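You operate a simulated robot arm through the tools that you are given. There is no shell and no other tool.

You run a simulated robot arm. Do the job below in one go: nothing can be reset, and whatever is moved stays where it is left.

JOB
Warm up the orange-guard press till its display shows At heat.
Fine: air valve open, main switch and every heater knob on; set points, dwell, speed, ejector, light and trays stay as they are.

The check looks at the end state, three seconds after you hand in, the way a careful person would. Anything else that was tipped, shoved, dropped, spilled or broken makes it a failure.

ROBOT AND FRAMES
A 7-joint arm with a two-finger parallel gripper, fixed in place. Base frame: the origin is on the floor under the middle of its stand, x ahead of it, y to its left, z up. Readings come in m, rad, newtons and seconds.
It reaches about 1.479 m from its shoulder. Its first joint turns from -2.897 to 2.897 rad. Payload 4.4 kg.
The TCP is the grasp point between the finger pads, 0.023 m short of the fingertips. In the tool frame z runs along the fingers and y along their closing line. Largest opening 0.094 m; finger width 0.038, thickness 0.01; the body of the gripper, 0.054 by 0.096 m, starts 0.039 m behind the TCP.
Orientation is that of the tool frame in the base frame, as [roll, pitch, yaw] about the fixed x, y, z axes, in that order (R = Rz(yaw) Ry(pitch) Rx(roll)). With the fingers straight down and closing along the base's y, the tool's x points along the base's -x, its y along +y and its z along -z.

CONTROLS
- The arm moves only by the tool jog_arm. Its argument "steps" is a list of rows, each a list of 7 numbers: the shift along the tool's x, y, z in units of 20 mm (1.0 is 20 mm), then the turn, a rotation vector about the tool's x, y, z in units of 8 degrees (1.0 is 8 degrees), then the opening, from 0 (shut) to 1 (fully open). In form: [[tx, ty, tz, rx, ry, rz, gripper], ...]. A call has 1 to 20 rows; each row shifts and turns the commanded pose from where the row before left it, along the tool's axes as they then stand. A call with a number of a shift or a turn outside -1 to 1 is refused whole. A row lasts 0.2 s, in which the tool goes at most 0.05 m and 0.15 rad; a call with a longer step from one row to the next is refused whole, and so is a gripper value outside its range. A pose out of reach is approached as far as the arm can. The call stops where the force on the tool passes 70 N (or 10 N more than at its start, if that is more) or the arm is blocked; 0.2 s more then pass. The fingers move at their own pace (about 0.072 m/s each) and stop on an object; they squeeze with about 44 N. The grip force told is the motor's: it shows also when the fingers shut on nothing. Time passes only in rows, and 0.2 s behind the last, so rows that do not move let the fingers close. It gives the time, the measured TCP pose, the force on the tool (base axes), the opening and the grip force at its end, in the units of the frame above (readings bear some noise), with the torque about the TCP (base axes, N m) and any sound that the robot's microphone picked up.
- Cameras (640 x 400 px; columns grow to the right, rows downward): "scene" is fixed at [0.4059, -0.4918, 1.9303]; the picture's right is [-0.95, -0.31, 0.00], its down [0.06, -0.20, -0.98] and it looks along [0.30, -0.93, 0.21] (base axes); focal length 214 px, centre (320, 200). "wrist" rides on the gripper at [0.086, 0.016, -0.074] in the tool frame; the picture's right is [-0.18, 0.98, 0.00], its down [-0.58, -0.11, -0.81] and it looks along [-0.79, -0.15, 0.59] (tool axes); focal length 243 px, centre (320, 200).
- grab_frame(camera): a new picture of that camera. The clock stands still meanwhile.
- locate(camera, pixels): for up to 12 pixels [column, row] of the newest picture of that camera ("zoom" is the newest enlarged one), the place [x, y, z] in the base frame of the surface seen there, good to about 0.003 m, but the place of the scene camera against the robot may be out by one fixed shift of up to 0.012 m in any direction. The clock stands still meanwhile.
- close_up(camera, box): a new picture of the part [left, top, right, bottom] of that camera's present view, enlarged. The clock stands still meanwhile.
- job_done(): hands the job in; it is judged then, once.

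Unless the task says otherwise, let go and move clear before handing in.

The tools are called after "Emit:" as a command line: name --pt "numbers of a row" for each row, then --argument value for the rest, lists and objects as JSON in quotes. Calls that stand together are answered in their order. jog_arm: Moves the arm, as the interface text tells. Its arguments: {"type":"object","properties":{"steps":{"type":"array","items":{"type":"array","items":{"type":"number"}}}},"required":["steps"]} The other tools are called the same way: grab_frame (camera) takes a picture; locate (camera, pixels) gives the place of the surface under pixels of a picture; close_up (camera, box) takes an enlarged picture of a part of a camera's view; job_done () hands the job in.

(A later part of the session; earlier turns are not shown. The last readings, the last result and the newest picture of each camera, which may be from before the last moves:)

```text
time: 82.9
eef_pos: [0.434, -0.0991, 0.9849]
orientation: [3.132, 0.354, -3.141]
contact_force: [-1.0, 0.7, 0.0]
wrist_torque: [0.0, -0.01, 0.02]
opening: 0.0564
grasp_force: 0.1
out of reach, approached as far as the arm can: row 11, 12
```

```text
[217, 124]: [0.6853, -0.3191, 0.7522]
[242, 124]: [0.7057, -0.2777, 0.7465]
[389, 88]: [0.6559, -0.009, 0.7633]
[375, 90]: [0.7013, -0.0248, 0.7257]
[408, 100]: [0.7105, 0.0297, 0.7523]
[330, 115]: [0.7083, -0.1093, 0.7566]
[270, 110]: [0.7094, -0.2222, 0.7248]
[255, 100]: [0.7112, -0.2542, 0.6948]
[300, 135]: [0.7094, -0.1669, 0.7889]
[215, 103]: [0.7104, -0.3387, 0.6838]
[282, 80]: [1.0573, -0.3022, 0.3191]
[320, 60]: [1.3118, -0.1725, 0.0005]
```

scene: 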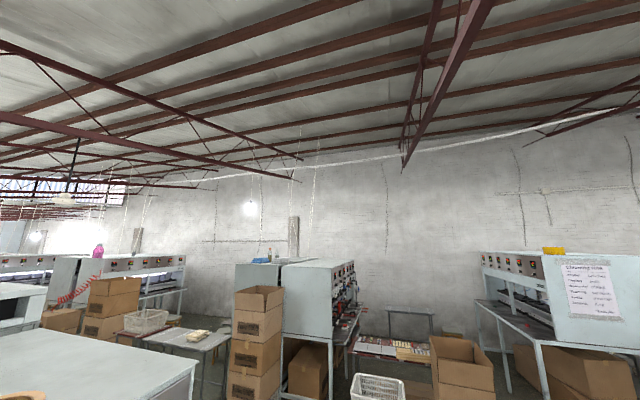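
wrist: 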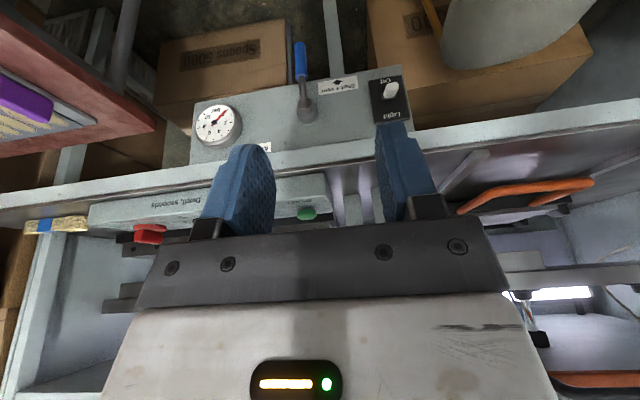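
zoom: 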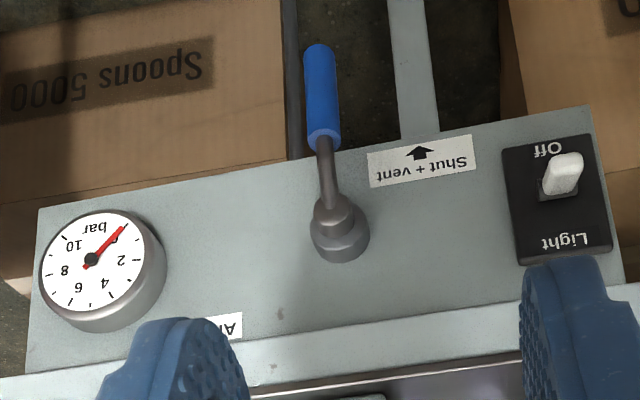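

The lever pivot is near y=-0.146, z=0.755. The blue handle spans z 0.63–0.70 at x≈0.665 and is about 20 mm thick. "Air open" at (-0.233, 0.80) marks the -y side. I'll move nearer and swing the fingers forward.

Emit:
jog_arm --pt "-0.77 -0.35 0.93 0 0 0 0.6" --pt "-0.77 -0.35 0.93 0 0 0 0.6" --pt "-0.77 -0.35 0.93 0 0 0 0.6" --pt "-0.77 -0.35 0.93 0 0 0 0.6" --pt "-0.77 -0.35 0.93 0 0 0 0.6" --pt "-0.77 -0.35 0.93 0 0 0 0.6" --pt "-0.77 -0.35 0.93 0 0 0 0.6" --pt "0 0 0 0 -1 0 0.6" --pt "0 0 0 0 -1 0 0.6" --pt "0 0 0 0 -1 0 0.6" --pt "0 0 0 0 -1 0 0.6" --pt "0 0 0 0 -1 0 0.6" --pt "0 0 0 0 -1 0 0.6" --pt "0 0 0 0 -1 0 0.6" --pt "0 0 0 0 -1 0 0.6"

Emit:
grab_frame --camera "wrist"

```text
time: 86.1
eef_pos: [0.5816, -0.1458, 0.9021]
orientation: [3.057, 1.476, 3.059]
contact_force: [-0.2, 0.3, 0.6]
wrist_torque: [0.0, 0.03, 0.03]
opening: 0.0566
grasp_force: 0.0
```

```text
taken
```

wrist: 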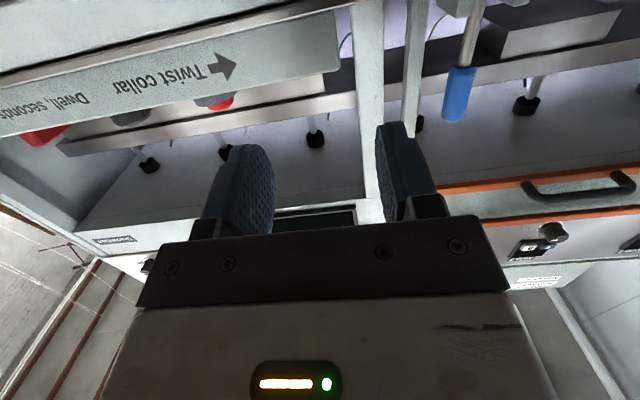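

Emit:
jog_arm --pt "0 0 0 0 -0.68 0 0.6" --pt "1 0 0 0 0 0 0.6" --pt "1 0 0 0 0 0 0.6" --pt "1 0 0 0 0 0 0.6" --pt "1 0 0 0 0 0 0.6" --pt "1 0 0 0 0 0 0.6" --pt "1 0 0 0 0 0 0.6" --pt "1 0 0 0 0 0 0.6" --pt "1 0 0 0 0 0 0.6" --pt "1 0 0 0 0 0 0.6" --pt "1 0 0 0 0 0 0.6" --pt "1 0 0 0 0 0 0.6" --pt "0.6 0 0 0 0 0 0.6"

Emit:
grab_frame --camera "wrist"

```text
time: 88.9
eef_pos: [0.5801, -0.1439, 0.6687]
orientation: [1.867, 1.561, 1.869]
contact_force: [0.3, 0.0, -0.2]
wrist_torque: [0.02, -0.01, 0.01]
opening: 0.0565
grasp_force: 0.1
```

```text
taken
```

wrist: 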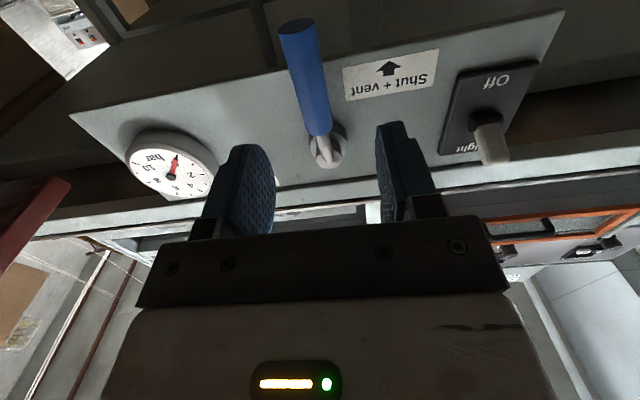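

The blue handle runs from its tip at (297,28) to (320,130), between the fingers in direction. I'll locate it and the edges.

Emit:
locate --camera "wrist" --pixels '[[297, 30], [307, 75], [294, 75], [320, 75], [316, 120], [305, 100], [328, 100], [322, 150], [325, 160], [390, 75], [297, 22], [170, 175]]'

Emit:
close_up --camera "wrist" --box '[220, 0, 420, 180]'

```text
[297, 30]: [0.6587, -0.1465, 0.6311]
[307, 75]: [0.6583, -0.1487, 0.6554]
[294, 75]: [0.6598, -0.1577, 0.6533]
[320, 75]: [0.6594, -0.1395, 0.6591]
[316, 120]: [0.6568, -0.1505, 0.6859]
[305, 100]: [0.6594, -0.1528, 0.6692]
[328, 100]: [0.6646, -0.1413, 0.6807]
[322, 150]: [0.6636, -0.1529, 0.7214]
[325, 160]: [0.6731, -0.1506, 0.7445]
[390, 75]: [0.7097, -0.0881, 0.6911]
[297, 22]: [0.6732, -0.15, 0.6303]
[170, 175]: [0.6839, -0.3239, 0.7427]
```

```text
2.22 times, centred on (320, 90) of wrist
```

zoom: 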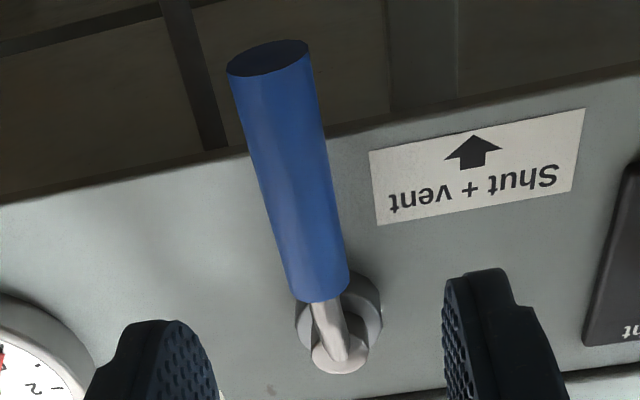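

The handle axis is at y≈-0.1485, x≈0.667. I'll advance so it sits between the pads and close loosely around it, to about 30 mm.

Emit:
jog_arm --pt "0.33 -0.22 0 0 0 0 0.6" --pt "0 0 1 0 0 0 0.6" --pt "0 0 1 0 0 0 0.6" --pt "0 0 1 0 0 0 0.6" --pt "0 0 1 0 0 0 0.6" --pt "0 0 0.35 0 0 0 0.6" --pt "0 0 0 0 0 0 0.33" --pt "0 0 0 0 0 0 0.33"

Emit:
grab_frame --camera "wrist"

```text
time: 90.7
eef_pos: [0.6674, -0.1471, 0.6616]
orientation: [1.903, 1.56, 1.906]
contact_force: [-0.1, -0.1, 0.2]
wrist_torque: [-0.01, 0.0, -0.02]
opening: 0.031
grasp_force: 0.0
```

```text
taken
```

wrist: 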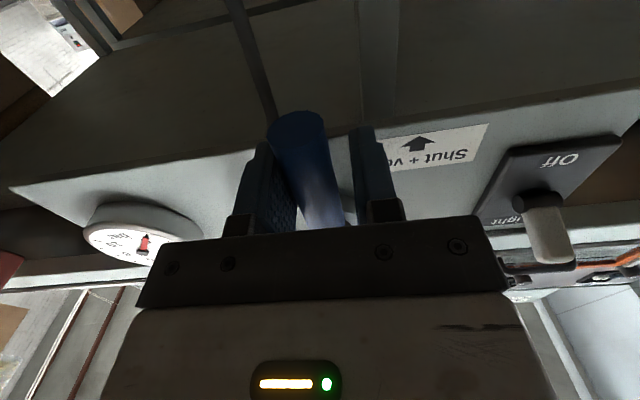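

The handle is captured without contact. I'll swing the lever counter-clockwise toward -y along its arc, rolling with it.

Emit:
jog_arm --pt "-0.011 -0.324 0 0 0 -0.5 0.33" --pt "-0.011 -0.324 0 0 0 -0.5 0.33" --pt "-0.011 -0.324 0 0 0 -0.5 0.33" --pt "-0.011 -0.324 0 0 0 -0.5 0.33" --pt "-0.011 -0.324 0 0 0 -0.5 0.33" --pt "-0.011 -0.324 0 0 0 -0.5 0.33" --pt "-0.011 -0.324 0 0 0 -0.5 0.33" --pt "-0.011 -0.324 0 0 0 -0.5 0.33"

Emit:
grab_frame --camera "wrist"

```text
time: 92.5
eef_pos: [0.6673, -0.1984, 0.6756]
orientation: [-1.576, 1.02, -1.571]
contact_force: [-1.1, 0.3, -0.6]
wrist_torque: [0.04, 0.01, 0.01]
opening: 0.0312
grasp_force: 0.1
```

```text
taken
```

wrist: 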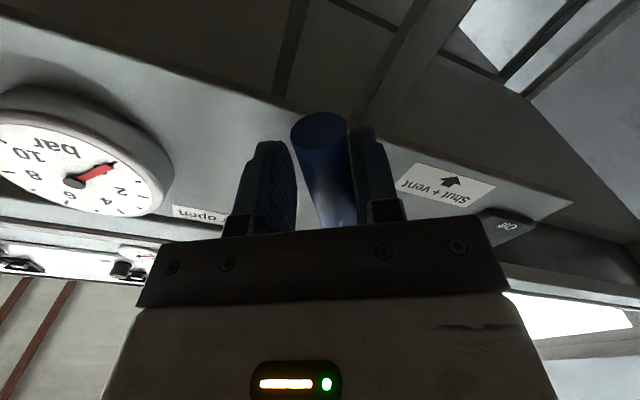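

The lever follows at about 31°. I'll continue to about 70°.

Emit:
jog_arm --pt "-0.011 -0.324 0 0 0 -0.5 0.33" --pt "-0.011 -0.324 0 0 0 -0.5 0.33" --pt "-0.011 -0.324 0 0 0 -0.5 0.33" --pt "-0.011 -0.324 0 0 0 -0.5 0.33" --pt "-0.011 -0.324 0 0 0 -0.5 0.33" --pt "-0.011 -0.324 0 0 0 -0.5 0.33" --pt "-0.011 -0.324 0 0 0 -0.5 0.33" --pt "-0.011 -0.324 0 0 0 -0.5 0.33" --pt "-0.011 -0.324 0 0 0 -0.5 0.33" --pt "-0.011 -0.324 0 0 0 -0.5 0.33"

Emit:
grab_frame --camera "wrist"

```text
time: 94.7
eef_pos: [0.6689, -0.2366, 0.7247]
orientation: [-1.571, 0.321, -1.567]
contact_force: [0.5, 0.7, -1.6]
wrist_torque: [-0.05, -0.01, -0.02]
opening: 0.0318
grasp_force: 0.3
```

```text
taken
```

wrist: 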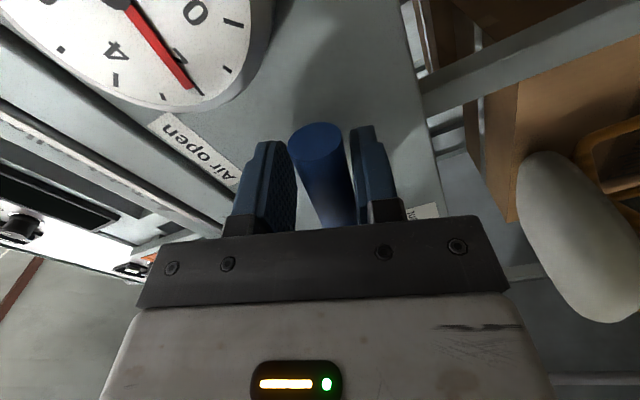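

The gauge needle has moved off zero, to about 2 to 3, so the valve is opening. I'll continue to the end of travel.

Emit:
jog_arm --pt "-0.011 -0.324 0 0 0 -0.5 0.33" --pt "-0.011 -0.324 0 0 0 -0.5 0.33" --pt "-0.011 -0.324 0 0 0 -0.5 0.33" --pt "-0.011 -0.324 0 0 0 -0.5 0.33" --pt "-0.011 -0.324 0 0 0 -0.5 0.33" --pt "-0.011 -0.324 0 0 0 -0.5 0.33"

Emit:
grab_frame --camera "wrist"

```text
time: 96.1
eef_pos: [0.666, -0.2414, 0.7603]
orientation: [-1.58, -0.095, -1.566]
contact_force: [1.5, 16.5, -45.4]
wrist_torque: [1.29, 0.03, 0.12]
opening: 0.0502
grasp_force: 21.2
```

```text
taken
```

wrist: 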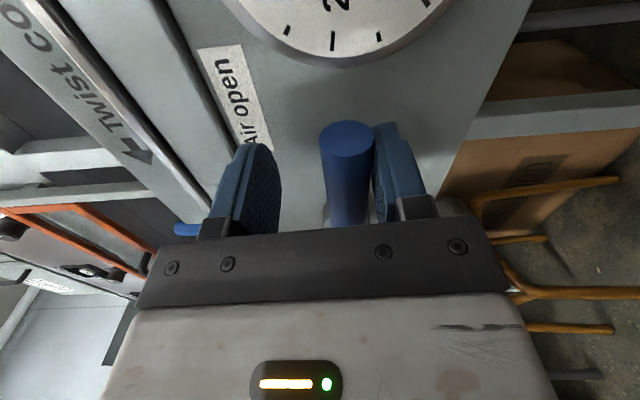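

The lever is at its stop: 45 N, and the finger was pushed aside. I'll ease off, open slightly, and withdraw straight back.

Emit:
jog_arm --pt "0 0.4 0 0 0 0 0.5" --pt "0 0 0 0 0 0 0.65" --pt "0 0 -1 0 0 0 0.65" --pt "0 0 -1 0 0 0 0.65" --pt "0 0 -1 0 0 0 0.65" --pt "0 0 -1 0 0 0 0.65" --pt "0 0 -1 0 0 0 0.65" --pt "0 0 -1 0 0 0 0.65"

Emit:
grab_frame --camera "wrist"

```text
time: 97.9
eef_pos: [0.5466, -0.2435, 0.7549]
orientation: [-1.574, -0.097, -1.565]
contact_force: [-0.9, -0.1, 0.2]
wrist_torque: [-0.03, -0.02, -0.01]
opening: 0.0611
grasp_force: 0.1
```

```text
taken
```

wrist: 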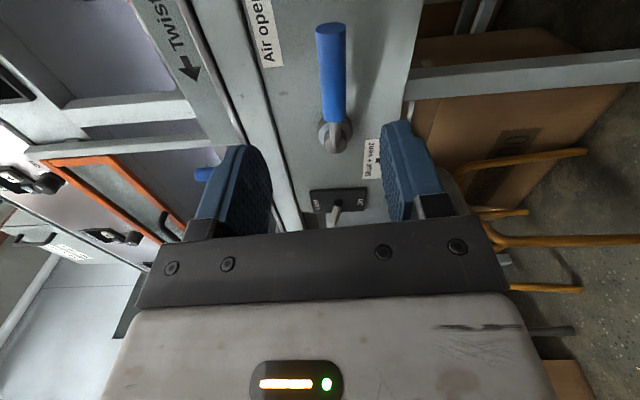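

The lever now points to the "Air open" side, upward in this rolled view. I'll rise, roll upright, and look at the gauge and Main box.

Emit:
jog_arm --pt "0 -1 0 0 0 0 0.65" --pt "0 -1 0 0 0 0 0.65" --pt "0 -1 0 0 0 0 0.65" --pt "0 -1 0 0 0 0 0.65" --pt "0 -1 0 0 0 0 0.65" --pt "0 -1 0 0 0 0 0.65" --pt "0 -1 0 0 0 0 0.65" --pt "0 -1 0 0 0 0 0.65" --pt "0 -1 0 0 0 0 0.65" --pt "0 -1 0 0 0 0 0.65" --pt "0 -1 0 0 0 0 0.65" --pt "0 -1 0 0 0 0 0.65" --pt "0 -1 0 0 0 0 0.65" --pt "0 -1 0 0 0 0 0.65" --pt "0 -1 0 0 0 0 0.65"

Emit:
jog_arm --pt "0 0 0 0 0 1 0.65" --pt "0 0 0 0 0 1 0.65" --pt "0 0 0 0 0 1 0.65" --pt "0 0 0 0 0 1 0.65" --pt "0 0 0 0 0 1 0.65" --pt "0 0 0 0 0 1 0.65" --pt "0 0 0 0 0 1 0.65" --pt "0 0 0 0 0 1 0.65" --pt "0 0 0 0 0 1 0.65" --pt "0 0 0 0 0 1 0.65" --pt "0 0 0 0 0 1 0.65" --pt "0 0 0 0 0 0.93 0.65" --pt "0 0 0 0 1 0 0.65" --pt "0 0 0 0 1 0 0.65" --pt "0 0 0 0 1 0 0.65" --pt "0 0 0 0 1 0 0.65" --pt "0 0 0 0 1 0 0.65"

Emit:
grab_frame --camera "wrist"

```text
time: 101.1
eef_pos: [0.5485, -0.2141, 1.0562]
orientation: [-1.574, -0.097, -1.567]
contact_force: [-0.1, -0.5, 0.5]
wrist_torque: [0.03, -0.01, -0.01]
opening: 0.0611
grasp_force: 0.0
```

```text
time: 104.7
eef_pos: [0.5499, -0.2144, 1.0552]
orientation: [-3.141, 0.868, -3.138]
contact_force: [-0.3, 0.9, -0.1]
wrist_torque: [-0.02, -0.02, 0.02]
opening: 0.0612
grasp_force: 0.1
```

```text
taken
```

wrist: 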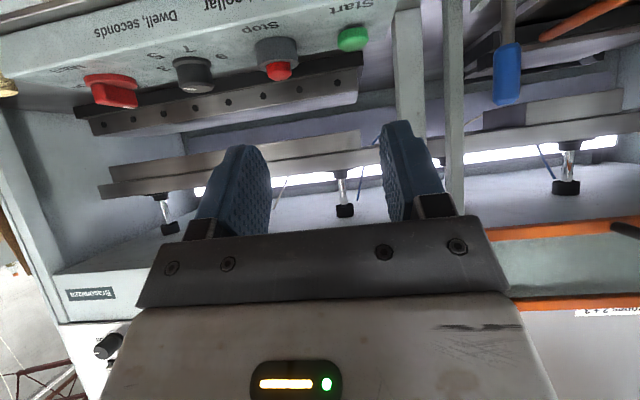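

Emit:
jog_arm --pt "-0.19 -0.97 -0.03 0 0 0 0.8" --pt "-0.19 -0.97 -0.03 0 0 0 0.8" --pt "-0.19 -0.97 -0.03 0 0 0 0.8" --pt "-0.19 -0.97 -0.03 0 0 0 0.8" --pt "-0.19 -0.97 -0.03 0 0 0 0.8" --pt "-0.19 -0.97 -0.03 0 0 0 0.8" --pt "-0.19 -0.97 -0.03 0 0 0 0.8" --pt "-0.19 -0.97 -0.03 0 0 0 0.8" --pt "-0.19 -0.97 -0.03 0 0 0 0.8" --pt "-0.19 -0.97 -0.03 0 0 0 0.8" --pt "-0.19 -0.97 -0.03 0 0 0 0.8" --pt "-0.19 -0.97 -0.03 0 0 0 0.8" --pt "-0.19 -0.97 -0.03 0 0 0 0.8" --pt "-0.19 -0.97 -0.03 0 0 0 0.8" --pt "0 0 0 0 1 0 0.8" --pt "0 0 0 0 1 0 0.8" --pt "0 0 0 0 1 0 0.8"

Emit:
grab_frame --camera "wrist"

```text
time: 108.3
eef_pos: [0.5782, -0.4854, 1.1009]
orientation: [-3.14, 0.449, -3.137]
contact_force: [0.1, 0.0, 0.2]
wrist_torque: [0.02, 0.01, 0.01]
opening: 0.0754
grasp_force: 0.0
```

```text
taken
```

wrist: 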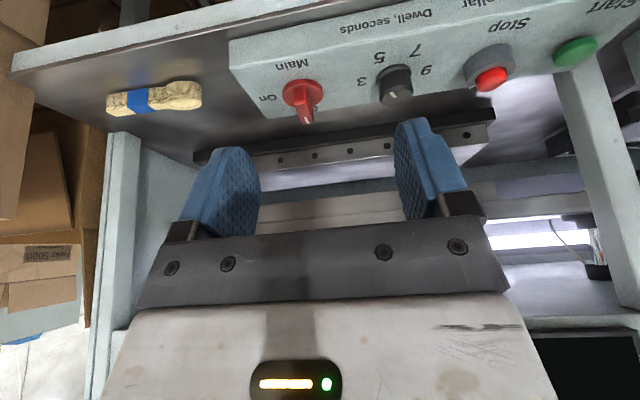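

Main is now in clear view at (305,95), and the spoon bundle lies nearby at (150,97), which I must not touch. I'll zoom in and measure the face.

Emit:
close_up --camera "wrist" --box '[220, 40, 420, 150]'

Emit:
locate --camera "wrist" --pixels '[[250, 60], [255, 85], [350, 50], [360, 75], [355, 100], [270, 110], [440, 70], [435, 40], [292, 67], [270, 97], [390, 27], [240, 50]]'

Emit:
locate --camera "wrist" --pixels '[[305, 121], [300, 88], [306, 105], [297, 95], [313, 95], [285, 95], [325, 92], [302, 82], [298, 110], [312, 115], [195, 95], [306, 116]]'

```text
3.20 times, centred on (320, 95) of wrist
```

zoom: 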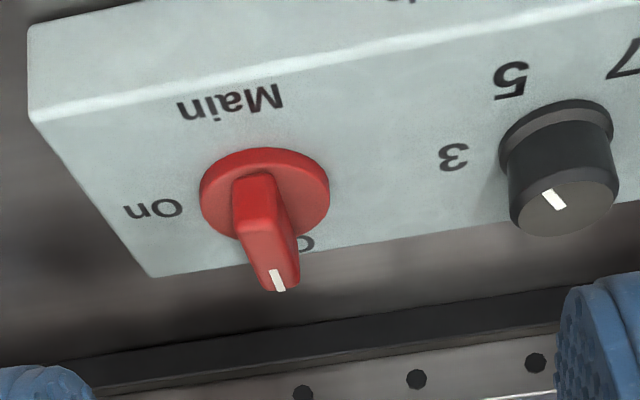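

```text
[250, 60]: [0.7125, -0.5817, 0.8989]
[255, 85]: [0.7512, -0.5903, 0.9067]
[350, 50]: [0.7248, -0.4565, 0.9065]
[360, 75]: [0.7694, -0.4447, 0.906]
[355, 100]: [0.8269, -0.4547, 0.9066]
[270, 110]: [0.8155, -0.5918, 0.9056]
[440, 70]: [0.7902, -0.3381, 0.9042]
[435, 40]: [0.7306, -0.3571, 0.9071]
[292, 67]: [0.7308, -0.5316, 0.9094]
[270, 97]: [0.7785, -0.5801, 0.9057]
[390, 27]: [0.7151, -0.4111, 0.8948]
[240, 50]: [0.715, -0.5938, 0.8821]
```

```text
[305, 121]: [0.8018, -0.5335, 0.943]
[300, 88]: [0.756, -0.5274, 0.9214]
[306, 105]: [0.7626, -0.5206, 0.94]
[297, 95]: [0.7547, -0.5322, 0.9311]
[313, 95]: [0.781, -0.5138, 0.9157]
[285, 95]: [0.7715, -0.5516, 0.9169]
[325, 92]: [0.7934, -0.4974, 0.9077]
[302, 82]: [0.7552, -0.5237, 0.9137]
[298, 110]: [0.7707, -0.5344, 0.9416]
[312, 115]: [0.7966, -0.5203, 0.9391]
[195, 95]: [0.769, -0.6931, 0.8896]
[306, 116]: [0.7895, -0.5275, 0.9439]
```

The box top is horizontal at z=0.906, so Main turns about a vertical axis near (0.771,-0.527). The bar handle tops out at z≈0.943 and points to +x at Off; On lies to -y. I'll check clearances to the platens behind before lowering with the fingers straight down.

Emit:
locate --camera "wrist" --pixels '[[340, 148], [230, 165], [450, 133], [290, 178], [310, 200], [120, 200], [590, 120], [570, 350], [330, 185], [315, 156], [480, 120], [395, 70]]'

Emit:
locate --camera "wrist" --pixels '[[305, 108], [300, 108], [312, 108], [295, 100], [310, 100], [490, 78], [490, 55], [575, 52], [470, 60], [395, 95], [306, 119], [302, 78]]'

```text
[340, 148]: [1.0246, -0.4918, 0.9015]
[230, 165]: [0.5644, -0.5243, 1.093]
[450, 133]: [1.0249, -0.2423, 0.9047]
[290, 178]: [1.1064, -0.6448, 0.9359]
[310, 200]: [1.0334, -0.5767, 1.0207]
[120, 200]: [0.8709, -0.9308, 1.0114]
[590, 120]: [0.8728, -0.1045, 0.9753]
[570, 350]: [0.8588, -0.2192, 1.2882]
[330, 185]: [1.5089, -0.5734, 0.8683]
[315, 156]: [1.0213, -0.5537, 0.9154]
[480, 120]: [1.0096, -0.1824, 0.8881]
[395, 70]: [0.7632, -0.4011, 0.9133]
```

```text
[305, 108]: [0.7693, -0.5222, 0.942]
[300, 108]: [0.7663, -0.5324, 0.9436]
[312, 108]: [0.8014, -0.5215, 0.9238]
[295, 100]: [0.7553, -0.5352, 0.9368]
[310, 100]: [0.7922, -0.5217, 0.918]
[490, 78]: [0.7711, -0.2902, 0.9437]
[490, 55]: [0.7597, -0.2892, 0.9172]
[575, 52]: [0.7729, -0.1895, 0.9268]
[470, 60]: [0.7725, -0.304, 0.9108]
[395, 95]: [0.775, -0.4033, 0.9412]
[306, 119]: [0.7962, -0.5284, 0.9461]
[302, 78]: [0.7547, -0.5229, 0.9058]
```

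Platens sit at x≥1.02 and posts at x≈0.87, so there is room above Main. I'll go forward, turn the fingers straight down, and check alignment from above.

Emit:
jog_arm --pt "-0.9 -0.34 0.43 0 0 0 0.8" --pt "-0.9 -0.34 0.43 0 0 0 0.8" --pt "-0.9 -0.34 0.43 0 0 0 0.8" --pt "-0.9 -0.34 0.43 0 0 0 0.8" --pt "-0.9 -0.34 0.43 0 0 0 0.8" --pt "-0.9 -0.34 0.43 0 0 0 0.8" --pt "0 0 0 0 1 0 0.8" --pt "0 0 0 0 1 0 0.8" --pt "0 0 0 0 1 0 0.8" --pt "0 0 0 0 0.22 0 0.8"

Emit:
grab_frame --camera "wrist"

```text
time: 110.5
eef_pos: [0.6973, -0.5247, 1.1023]
orientation: [3.141, 0.312, -3.139]
contact_force: [0.3, -0.2, -0.2]
wrist_torque: [0.0, -0.02, -0.03]
opening: 0.0752
grasp_force: 0.0
out of reach, approached as far as the arm can: row 8, 9
```

```text
taken
```

wrist: 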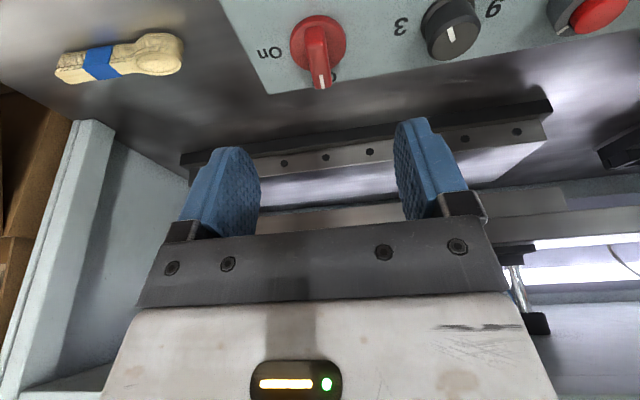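

The last few degrees of tilt hit a joint limit here. I'll move further forward over the knob and try again there, where the arm is more extended.

Emit:
jog_arm --pt "-0.95 0 0.3 0 0 0 0.8" --pt "-0.95 0 0.3 0 0 0 0.8" --pt "-0.95 0 0.3 0 0 0 0.8" --pt "-0.7 0 0.2 0 0 0 0.8" --pt "0 0 0 0 0.7 0 0.8" --pt "0 0 0 0 0.7 0 0.8" --pt "0 0 0 0 0.7 0 0.8"

Emit:
grab_frame --camera "wrist"

```text
time: 112.1
eef_pos: [0.6975, -0.5238, 1.102]
orientation: [3.141, 0.313, -3.138]
contact_force: [0.3, 0.5, -0.1]
wrist_torque: [0.02, -0.01, 0.0]
opening: 0.0749
grasp_force: 0.0
out of reach, approached as far as the arm can: row 1, 2, 3, 4, 5, 6, 7
```

```text
taken
```

wrist: 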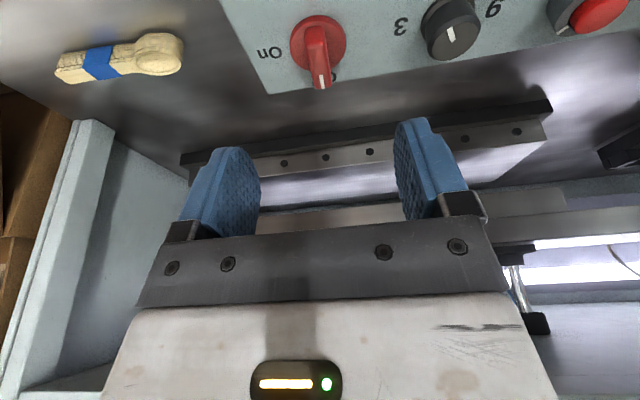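

Moves from this tilt are blocked by a joint limit, so I'll tilt back to about 26°. A tilted grip still works because the pads stay parallel to the bar. I'll move over Main with that tilt.

Emit:
jog_arm --pt "0 0 0 0 -0.5 0 0.6" --pt "0 0 0 0 -0.5 0 0.6" --pt "-0.8 0 0.4 0 0 0 0.6" --pt "-0.8 0 0.4 0 0 0 0.6" --pt "-0.8 0 0.4 0 0 0 0.6"

Emit:
grab_frame --camera "wrist"

```text
time: 113.3
eef_pos: [0.7476, -0.5239, 1.1019]
orientation: [3.139, 0.453, -3.136]
contact_force: [0.9, 0.4, -0.8]
wrist_torque: [0.01, -0.02, 0.01]
opening: 0.0563
grasp_force: 0.2
```

```text
taken
```

wrist: 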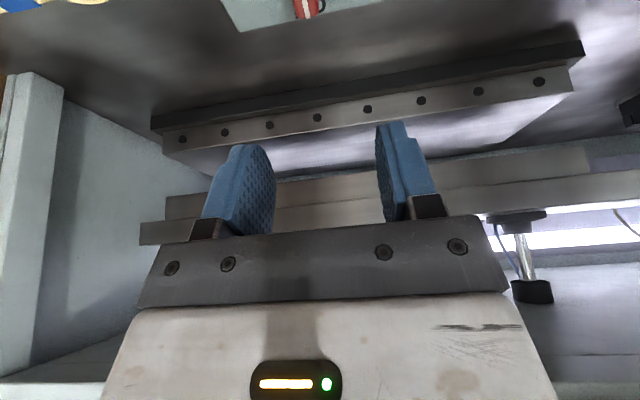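

Emit:
jog_arm --pt "0.23 -0.025 1 0 0 0 0.6" --pt "0.23 -0.025 1 0 0 0 0.6" --pt "0.23 -0.025 1 0 0 0 0.6" --pt "0.23 -0.025 1 0 0 0 0.6" --pt "0.23 -0.025 1 0 0 0 0.6"

Emit:
grab_frame --camera "wrist"

```text
time: 114.5
eef_pos: [0.7739, -0.5253, 1.0035]
orientation: [3.14, 0.454, -3.139]
contact_force: [0.3, -0.4, 0.0]
wrist_torque: [0.0, 0.01, -0.01]
opening: 0.0565
grasp_force: 0.1
```

```text
taken
```

wrist: 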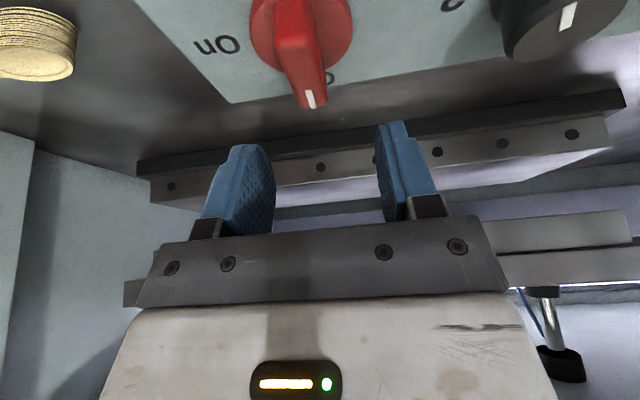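

The Main handle is at (303,50), straight below the grasp point's path. I'll locate its edges now that it is closer.

Emit:
locate --camera "wrist" --pixels '[[310, 100], [278, 40], [300, 40], [322, 40], [290, 80], [328, 80], [308, 70], [252, 30], [352, 30], [295, 15], [275, 15], [318, 90]]'

Emit:
close_up --camera "wrist" --box '[200, 0, 420, 120]'

```text
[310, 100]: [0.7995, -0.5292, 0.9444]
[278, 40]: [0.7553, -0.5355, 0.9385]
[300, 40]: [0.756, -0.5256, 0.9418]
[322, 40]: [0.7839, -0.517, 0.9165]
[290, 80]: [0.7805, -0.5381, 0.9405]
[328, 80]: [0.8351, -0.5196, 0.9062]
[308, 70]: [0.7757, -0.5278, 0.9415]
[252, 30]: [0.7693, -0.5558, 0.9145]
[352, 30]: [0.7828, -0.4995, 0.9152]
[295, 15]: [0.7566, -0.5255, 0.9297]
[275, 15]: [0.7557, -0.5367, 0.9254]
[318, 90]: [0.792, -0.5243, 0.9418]
```

```text
2.91 times, centred on (310, 60) of wrist
```

zoom: 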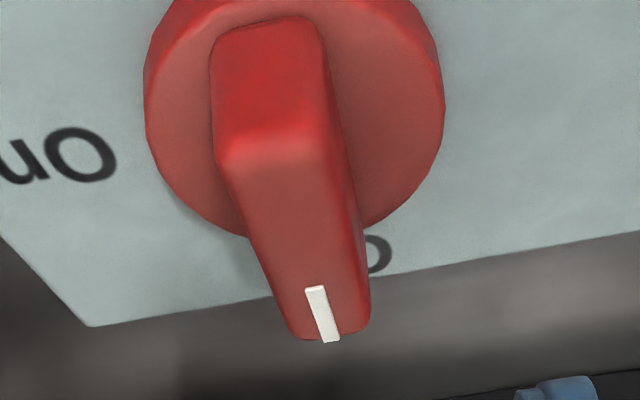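

The axis is at about (0.777,-0.528) and the bar is about 17 mm wide. I'll lower to TCP z≈0.948 around the bar.

Emit:
jog_arm --pt "0.36 -0.053 0.85 0 0 0 0.6" --pt "0.36 -0.053 0.85 0 0 0 0.6" --pt "0.36 -0.053 0.85 0 0 0 0.6" --pt "0 0 0 0 0 0 0.6"

Emit:
grab_frame --camera "wrist"

```text
time: 115.5
eef_pos: [0.7741, -0.5296, 0.9479]
orientation: [3.14, 0.454, -3.139]
contact_force: [0.1, 0.4, -0.3]
wrist_torque: [0.01, -0.01, 0.01]
opening: 0.0563
grasp_force: 0.0
```

```text
taken
```

wrist: 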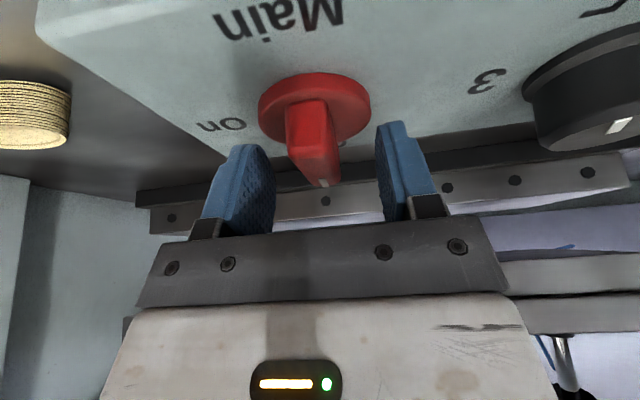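

Emit:
jog_arm --pt "-0.07 0.04 0.2 0 0 0 0.6" --pt "0 0 0 0 0 0 0.35" --pt "0 0 0 0 0 0 0.25" --pt "0 0 0 0 0 0 0" --pt "0 0 0 0 0 0 0" --pt "0 0 0 0 0 0 0"

Emit:
grab_frame --camera "wrist"

```text
time: 116.9
eef_pos: [0.779, -0.5303, 0.9445]
orientation: [-3.141, 0.453, -3.14]
contact_force: [9.4, -17.7, -7.6]
wrist_torque: [0.15, 0.06, -0.14]
opening: 0.0198
grasp_force: 44.6
stopped in row 6: the force on the tool passed its limit at 73 N (the readings are from after the stop); the commanded pose is now the measured one
```

```text
taken
```

wrist: 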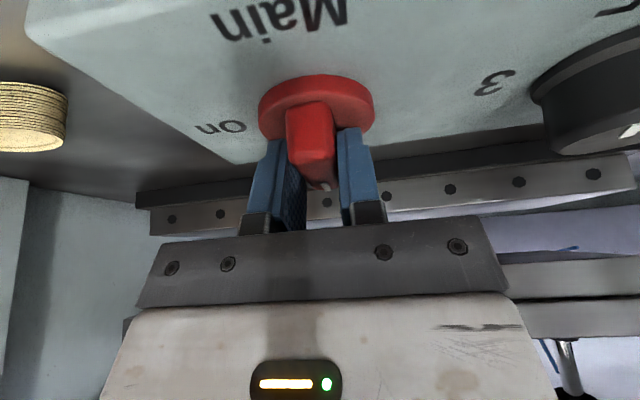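

I have the bar, 20 mm wide, with forces relieved. I'll begin turning clockwise about the vertical in 4° steps.

Emit:
jog_arm --pt "0 0 0 0.219 0 0.45 0" --pt "0 0 0 0.219 0 0.45 0" --pt "0 0 0 0.219 0 0.45 0" --pt "0 0 0 0.219 0 0.45 0"

```text
time: 117.9
eef_pos: [0.7778, -0.5288, 0.9446]
orientation: [3.141, 0.455, 2.864]
contact_force: [12.0, 6.7, 2.1]
wrist_torque: [0.71, 0.52, 0.09]
opening: 0.0197
grasp_force: 44.9
```

Emit:
jog_arm --pt "0 0 0 0.219 0 0.45 0" --pt "0 0 0 0.219 0 0.45 0" --pt "0 0 0 0.219 0 0.45 0" --pt "0 0 0 0.219 0 0.45 0" --pt "0 0 0 0.219 0 0.45 0" --pt "0 0 0 0.219 0 0.45 0"

Emit:
grab_frame --camera "wrist"

```text
time: 119.1
eef_pos: [0.7777, -0.5275, 0.943]
orientation: [3.14, 0.46, 2.748]
contact_force: [5.8, 13.1, 2.9]
wrist_torque: [-0.24, 0.15, 0.13]
opening: 0.0196
grasp_force: 45.2
out of reach, approached as far as the arm can: row 2, 3, 4, 5
stopped in row 5: the force on the tool passed its limit at 72 N (the readings are from after the stop); the commanded pose is now the measured one
```

```text
taken
```

wrist: 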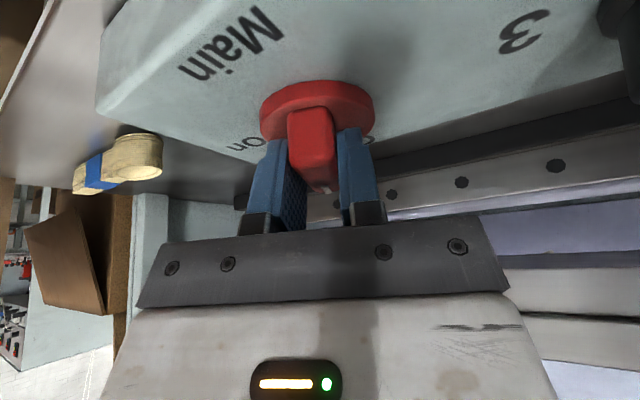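

Roll is at its limit again with Main about 22° turned, and the resisting torque is only about 0.1 N·m. I'll let go and finish by pushing the handle's pointer end with closed fingertips: release, lift, turn back, and close.

Emit:
jog_arm --pt "0 0 0 0 0 0 0.6" --pt "0 0 0 0 0 0 0.6" --pt "0 0 0 0 0 0 0.6" --pt "0 0 -1 0 0 0 0.6" --pt "0 0 -1 0 0 0 0.6" --pt "0 0 -1 0 0 0 0.6" --pt "0 0 -1 0 0 0 0.6" --pt "0 0 0 -0.41 0 -0.84 0.6" --pt "0 0 0 -0.41 0 -0.84 0.6" --pt "0 0 0 -0.41 0 -0.84 0.6"

Emit:
grab_frame --camera "wrist"

```text
time: 121.3
eef_pos: [0.7396, -0.5108, 1.0037]
orientation: [-3.139, 0.462, -3.139]
contact_force: [-0.4, -0.4, 0.1]
wrist_torque: [-0.01, 0.0, -0.01]
opening: 0.0565
grasp_force: 0.0
out of reach, approached as far as the arm can: row 6, 7
```

```text
taken
```

wrist: 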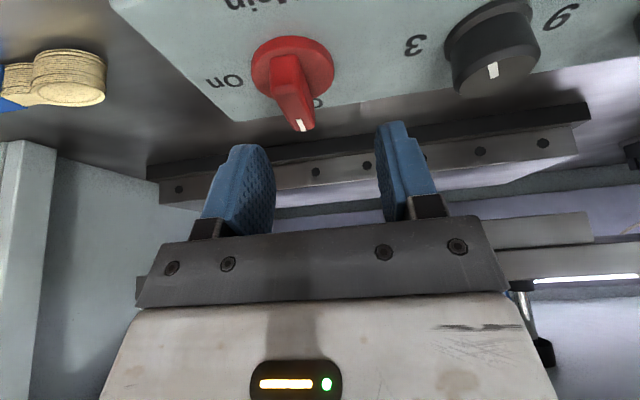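

Emit:
close_up --camera "wrist" --box '[200, 10, 400, 135]'

Emit:
locate --camera "wrist" --pixels '[[303, 126], [290, 126], [313, 126], [272, 65], [300, 62], [285, 100], [308, 100], [252, 68], [333, 68], [287, 80], [302, 80], [295, 50]]'

```text
3.20 times, centred on (300, 72) of wrist
```

zoom: 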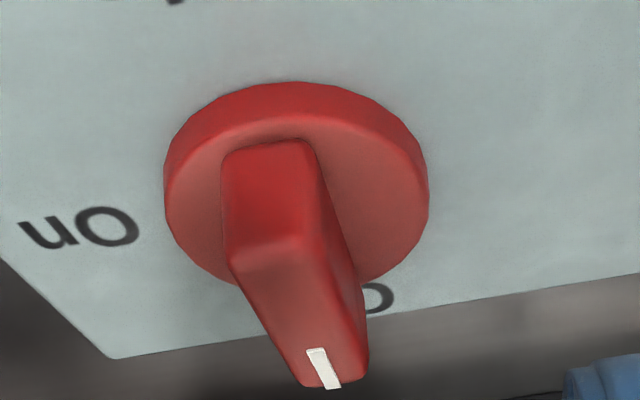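

```text
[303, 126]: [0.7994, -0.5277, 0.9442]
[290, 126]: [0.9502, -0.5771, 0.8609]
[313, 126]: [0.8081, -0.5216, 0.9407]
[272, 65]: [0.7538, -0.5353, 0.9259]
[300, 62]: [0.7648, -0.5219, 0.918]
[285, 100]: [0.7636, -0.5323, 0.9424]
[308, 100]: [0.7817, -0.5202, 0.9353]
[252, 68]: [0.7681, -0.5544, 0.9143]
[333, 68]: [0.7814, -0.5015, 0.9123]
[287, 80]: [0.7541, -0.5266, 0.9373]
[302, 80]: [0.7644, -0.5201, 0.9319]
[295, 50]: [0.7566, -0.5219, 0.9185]
```

The handle has snapped back to Off, so it is a detented switch that must pass mid-travel. I'll close the fingers, set down on the +y side of the pointer end, and push it over.

Emit:
jog_arm --pt "0 0 0 0 0 0 0" --pt "0 0 0 0 0 0 0" --pt "-0.84 0.135 0.42 0 0 0 0" --pt "-0.84 0.135 0.42 0 0 0 0" --pt "-0.84 0.135 0.42 0 0 0 0" --pt "-0.84 0.135 0.42 0 0 0 0"

Emit:
grab_frame --camera "wrist"

```text
time: 122.7
eef_pos: [0.8163, -0.501, 1.0049]
orientation: [-3.139, 0.462, -3.141]
contact_force: [0.1, 0.3, 0.6]
wrist_torque: [0.0, 0.0, -0.02]
opening: 0.0
grasp_force: 42.4
```

```text
taken
```

wrist: 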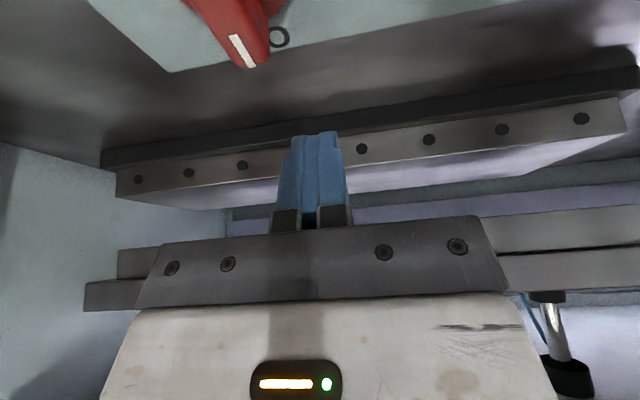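

Emit:
jog_arm --pt "0.42 0 0.85 0 0 0 0" --pt "0.42 0 0.85 0 0 0 0" --pt "0.42 0 0.85 0 0 0 0"

Emit:
grab_frame --camera "wrist"

```text
time: 123.5
eef_pos: [0.8167, -0.5006, 0.9474]
orientation: [-3.14, 0.46, -3.141]
contact_force: [0.3, -0.3, -0.3]
wrist_torque: [0.0, 0.02, 0.05]
opening: 0.0
grasp_force: 42.4
```

```text
taken
```

wrist: 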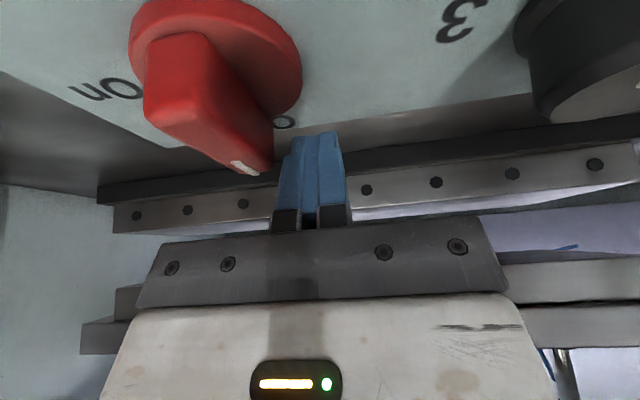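

Emit:
jog_arm --pt "0.27 0 -0.13 0 0 0 0" --pt "0 -0.25 0 0 0 0 0" --pt "0 -0.25 0 0 0 0 0" --pt "0 -0.25 0 0 0 0 0" --pt "0 -0.25 0 0 0 0 0" --pt "0 -0.25 0 0 0 0 0"

Emit:
grab_frame --camera "wrist"

```text
time: 124.5
eef_pos: [0.8117, -0.5109, 0.9482]
orientation: [-3.139, 0.464, -3.137]
contact_force: [16.3, 10.3, -0.3]
wrist_torque: [0.05, -0.13, 0.01]
opening: 0.0
grasp_force: 42.8
stopped in row 5: the force on the tool passed its limit at 78 N (the readings are from after the stop); the commanded pose is now the measured one
```

```text
taken
```

wrist: 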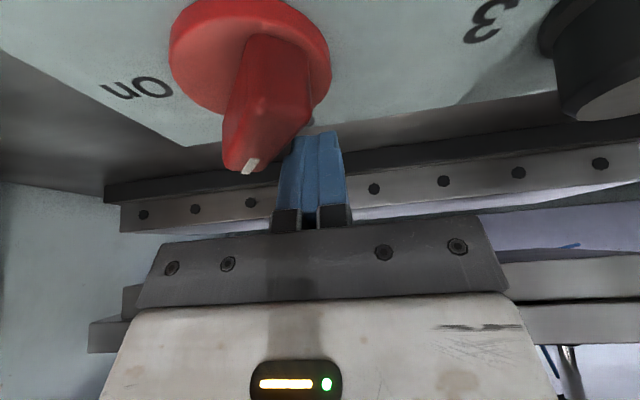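

The handle is turning, but the push stopped on a force peak. I'll continue with much smaller steps.

Emit:
jog_arm --pt "0 -0.06 0 0 0 0 0" --pt "0 -0.06 0 0 0 0 0" --pt "0 -0.06 0 0 0 0 0" --pt "0 -0.06 0 0 0 0 0" --pt "0 -0.06 0 0 0 0 0" --pt "0 -0.06 0 0 0 0 0" --pt "0 -0.06 0 0 0 0 0" --pt "0 -0.06 0 0 0 0 0"

Emit:
grab_frame --camera "wrist"

```text
time: 126.3
eef_pos: [0.8114, -0.5217, 0.9486]
orientation: [3.141, 0.463, -3.137]
contact_force: [28.0, 19.7, 20.7]
wrist_torque: [0.17, 0.18, -0.32]
opening: 0.0
grasp_force: 42.6
```

```text
taken
```

wrist: 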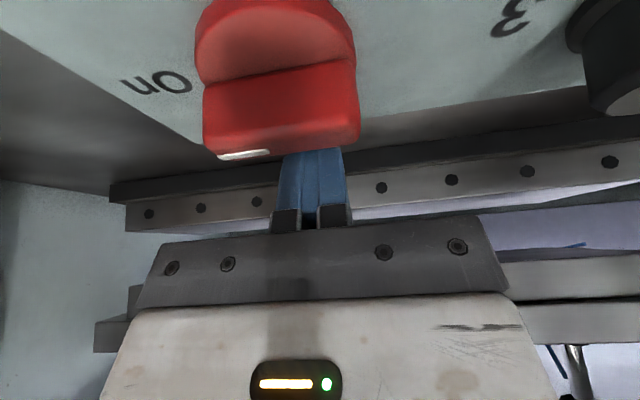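

Main has snapped over: the handle now lies across with its white mark toward On, at (245,155). I'll ease off forward and lift straight up.

Emit:
jog_arm --pt "-0.4 0 0.2 0 0 0 0" --pt "-0.44 0 -0.9 0 0 0 0" --pt "-0.44 0 -0.9 0 0 0 0" --pt "-0.44 0 -0.9 0 0 0 0" --pt "-0.44 0 -0.9 0 0 0 0" --pt "0.9 0 -0.44 0 0 0 0.3" --pt "0.9 0 -0.44 0 0 0 0.6" --pt "0.9 0 -0.44 0 0 0 0.6" --pt "0.9 0 -0.44 0 0 0 0.6"

Emit:
grab_frame --camera "wrist"

Emit:
close_up --camera "wrist" --box '[220, 0, 420, 125]'

```text
time: 128.3
eef_pos: [0.7392, -0.5231, 1.0281]
orientation: [3.141, 0.463, -3.138]
contact_force: [-0.2, -0.8, -0.4]
wrist_torque: [-0.01, -0.04, 0.01]
opening: 0.0567
grasp_force: 0.1
```

```text
taken
```

wrist: 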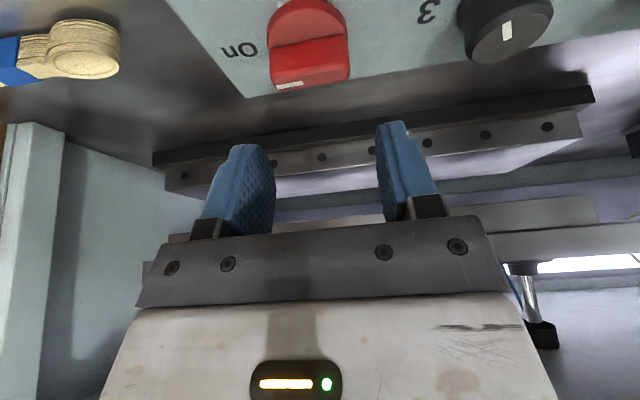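

```text
3.20 times, centred on (320, 62) of wrist
```

zoom: 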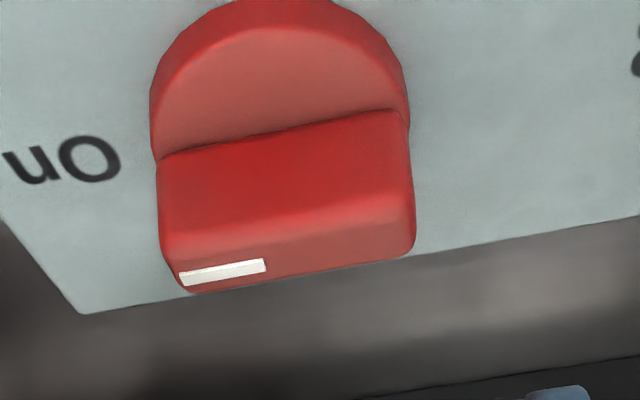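

Main is firmly at On. Now I'll back up and away to read the displays.

Emit:
jog_arm --pt "0.5 0.5 -1 0 0 0 0.6" --pt "0.5 0.5 -1 0 0 0 0.6" --pt "0.5 0.5 -1 0 0 0 0.6" --pt "0.5 0.5 -1 0 0 0 0.6" --pt "0.06 1 -1 0 0 0 0.6" --pt "0.06 1 -1 0 0 0 0.6" --pt "0.06 1 -1 0 0 0 0.6" --pt "0.06 1 -1 0 0 0 0.6" --pt "0.06 1 -1 0 0 0 0.6" --pt "0.06 1 -1 0 0 0 0.6" --pt "0.06 1 -1 0 0 0 0.6" --pt "0.06 1 -1 0 0 0 0.6" --pt "0.06 1 -1 0 0 0 0.6" --pt "0.06 1 -1 0 0 0 0.6" --pt "0.06 1 -1 0 0 0 0.6" --pt "0.06 1 -1 0 0 0 0.6" --pt "0.06 1 -1 0 0 0 0.6" --pt "0.06 1 -1 0 0 0 0.6"

Emit:
grab_frame --camera "wrist"

```text
time: 132.1
eef_pos: [0.5368, -0.229, 1.3009]
orientation: [3.137, 0.466, -3.138]
contact_force: [-1.1, 0.1, -0.7]
wrist_torque: [-0.02, 0.02, -0.01]
opening: 0.0564
grasp_force: 0.1
out of reach, approached as far as the arm can: row 17, 18
```

```text
taken
```

wrist: 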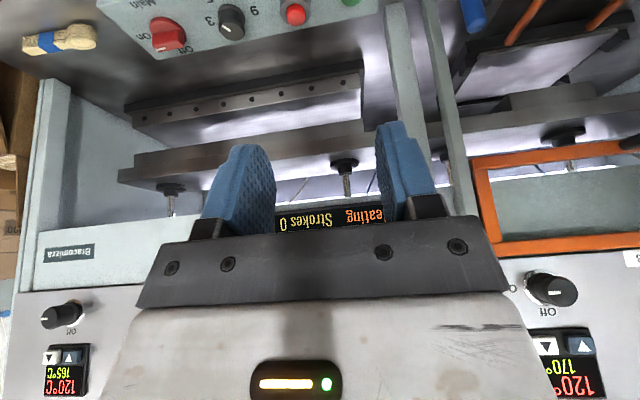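

The machine is powered: the display at (330,217) shows "…eating / Strokes 0", and zone readouts show actual and set temperatures. I'll tilt to see the whole display and zones.

Emit:
jog_arm --pt "0 0 0 0 -1 0 0.6" --pt "0 0 0 0 -1 0 0.6" --pt "0 0.5 -0.5 0 0 0 0.6" --pt "0 0.5 -0.5 0 0 0 0.6"

Emit:
grab_frame --camera "wrist"

```text
time: 133.1
eef_pos: [0.5263, -0.2097, 1.319]
orientation: [-3.14, 0.742, -3.136]
contact_force: [-0.9, 0.1, -0.3]
wrist_torque: [0.0, -0.01, -0.02]
opening: 0.0565
grasp_force: 0.1
```

```text
taken
```

wrist: 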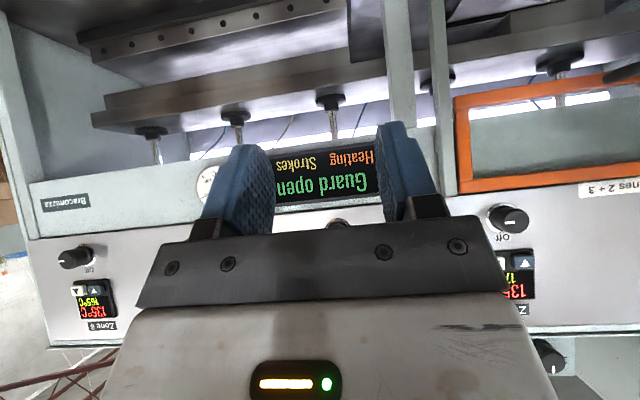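

The display reads "Guard open / Heating / Strokes", and the zones are climbing, now 135 °C. I'll go to a clearer viewpoint, which also lets time pass.

Emit:
jog_arm --pt "-0.58 0.88 -0.94 0 0 0 0.6" --pt "-0.58 0.88 -0.94 0 0 0 0.6" --pt "-0.58 0.88 -0.94 0 0 0 0.6" --pt "-0.58 0.88 -0.94 0 0 0 0.6" --pt "-0.58 0.88 -0.94 0 0 0 0.6" --pt "-0.58 0.88 -0.94 0 0 0 0.6" --pt "-0.58 0.88 -0.94 0 0 0 0.6" --pt "-0.58 0.88 -0.94 0 0 0 0.6" --pt "-0.58 0.88 -0.94 0 0 0 0.6" --pt "-0.58 0.88 -0.94 0 0 0 0.6" --pt "-0.58 0.88 -0.94 0 0 0 0.6" --pt "-0.58 0.88 -0.94 0 0 0 0.6" --pt "-0.58 0.88 -0.94 0 0 0 0.6" --pt "-0.58 0.88 -0.94 0 0 0 0.6" --pt "-0.58 0.88 -0.94 0 0 0 0.6" --pt "-0.58 0.88 -0.94 0 0 0 0.6"

Emit:
grab_frame --camera "wrist"

```text
time: 136.5
eef_pos: [0.4993, -0.1086, 1.4477]
orientation: [3.136, 0.745, -3.137]
contact_force: [-0.8, -0.2, 0.0]
wrist_torque: [0.0, 0.01, -0.02]
opening: 0.0562
grasp_force: 0.0
out of reach, approached as far as the arm can: row 7, 8, 9, 10, 11, 12, 13, 14, 15, 16
```

```text
taken
```

wrist: 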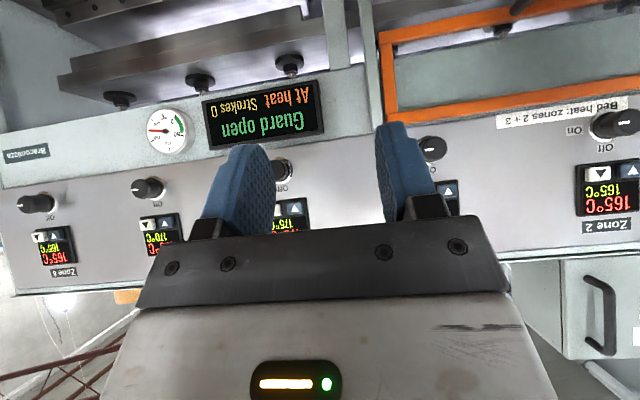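

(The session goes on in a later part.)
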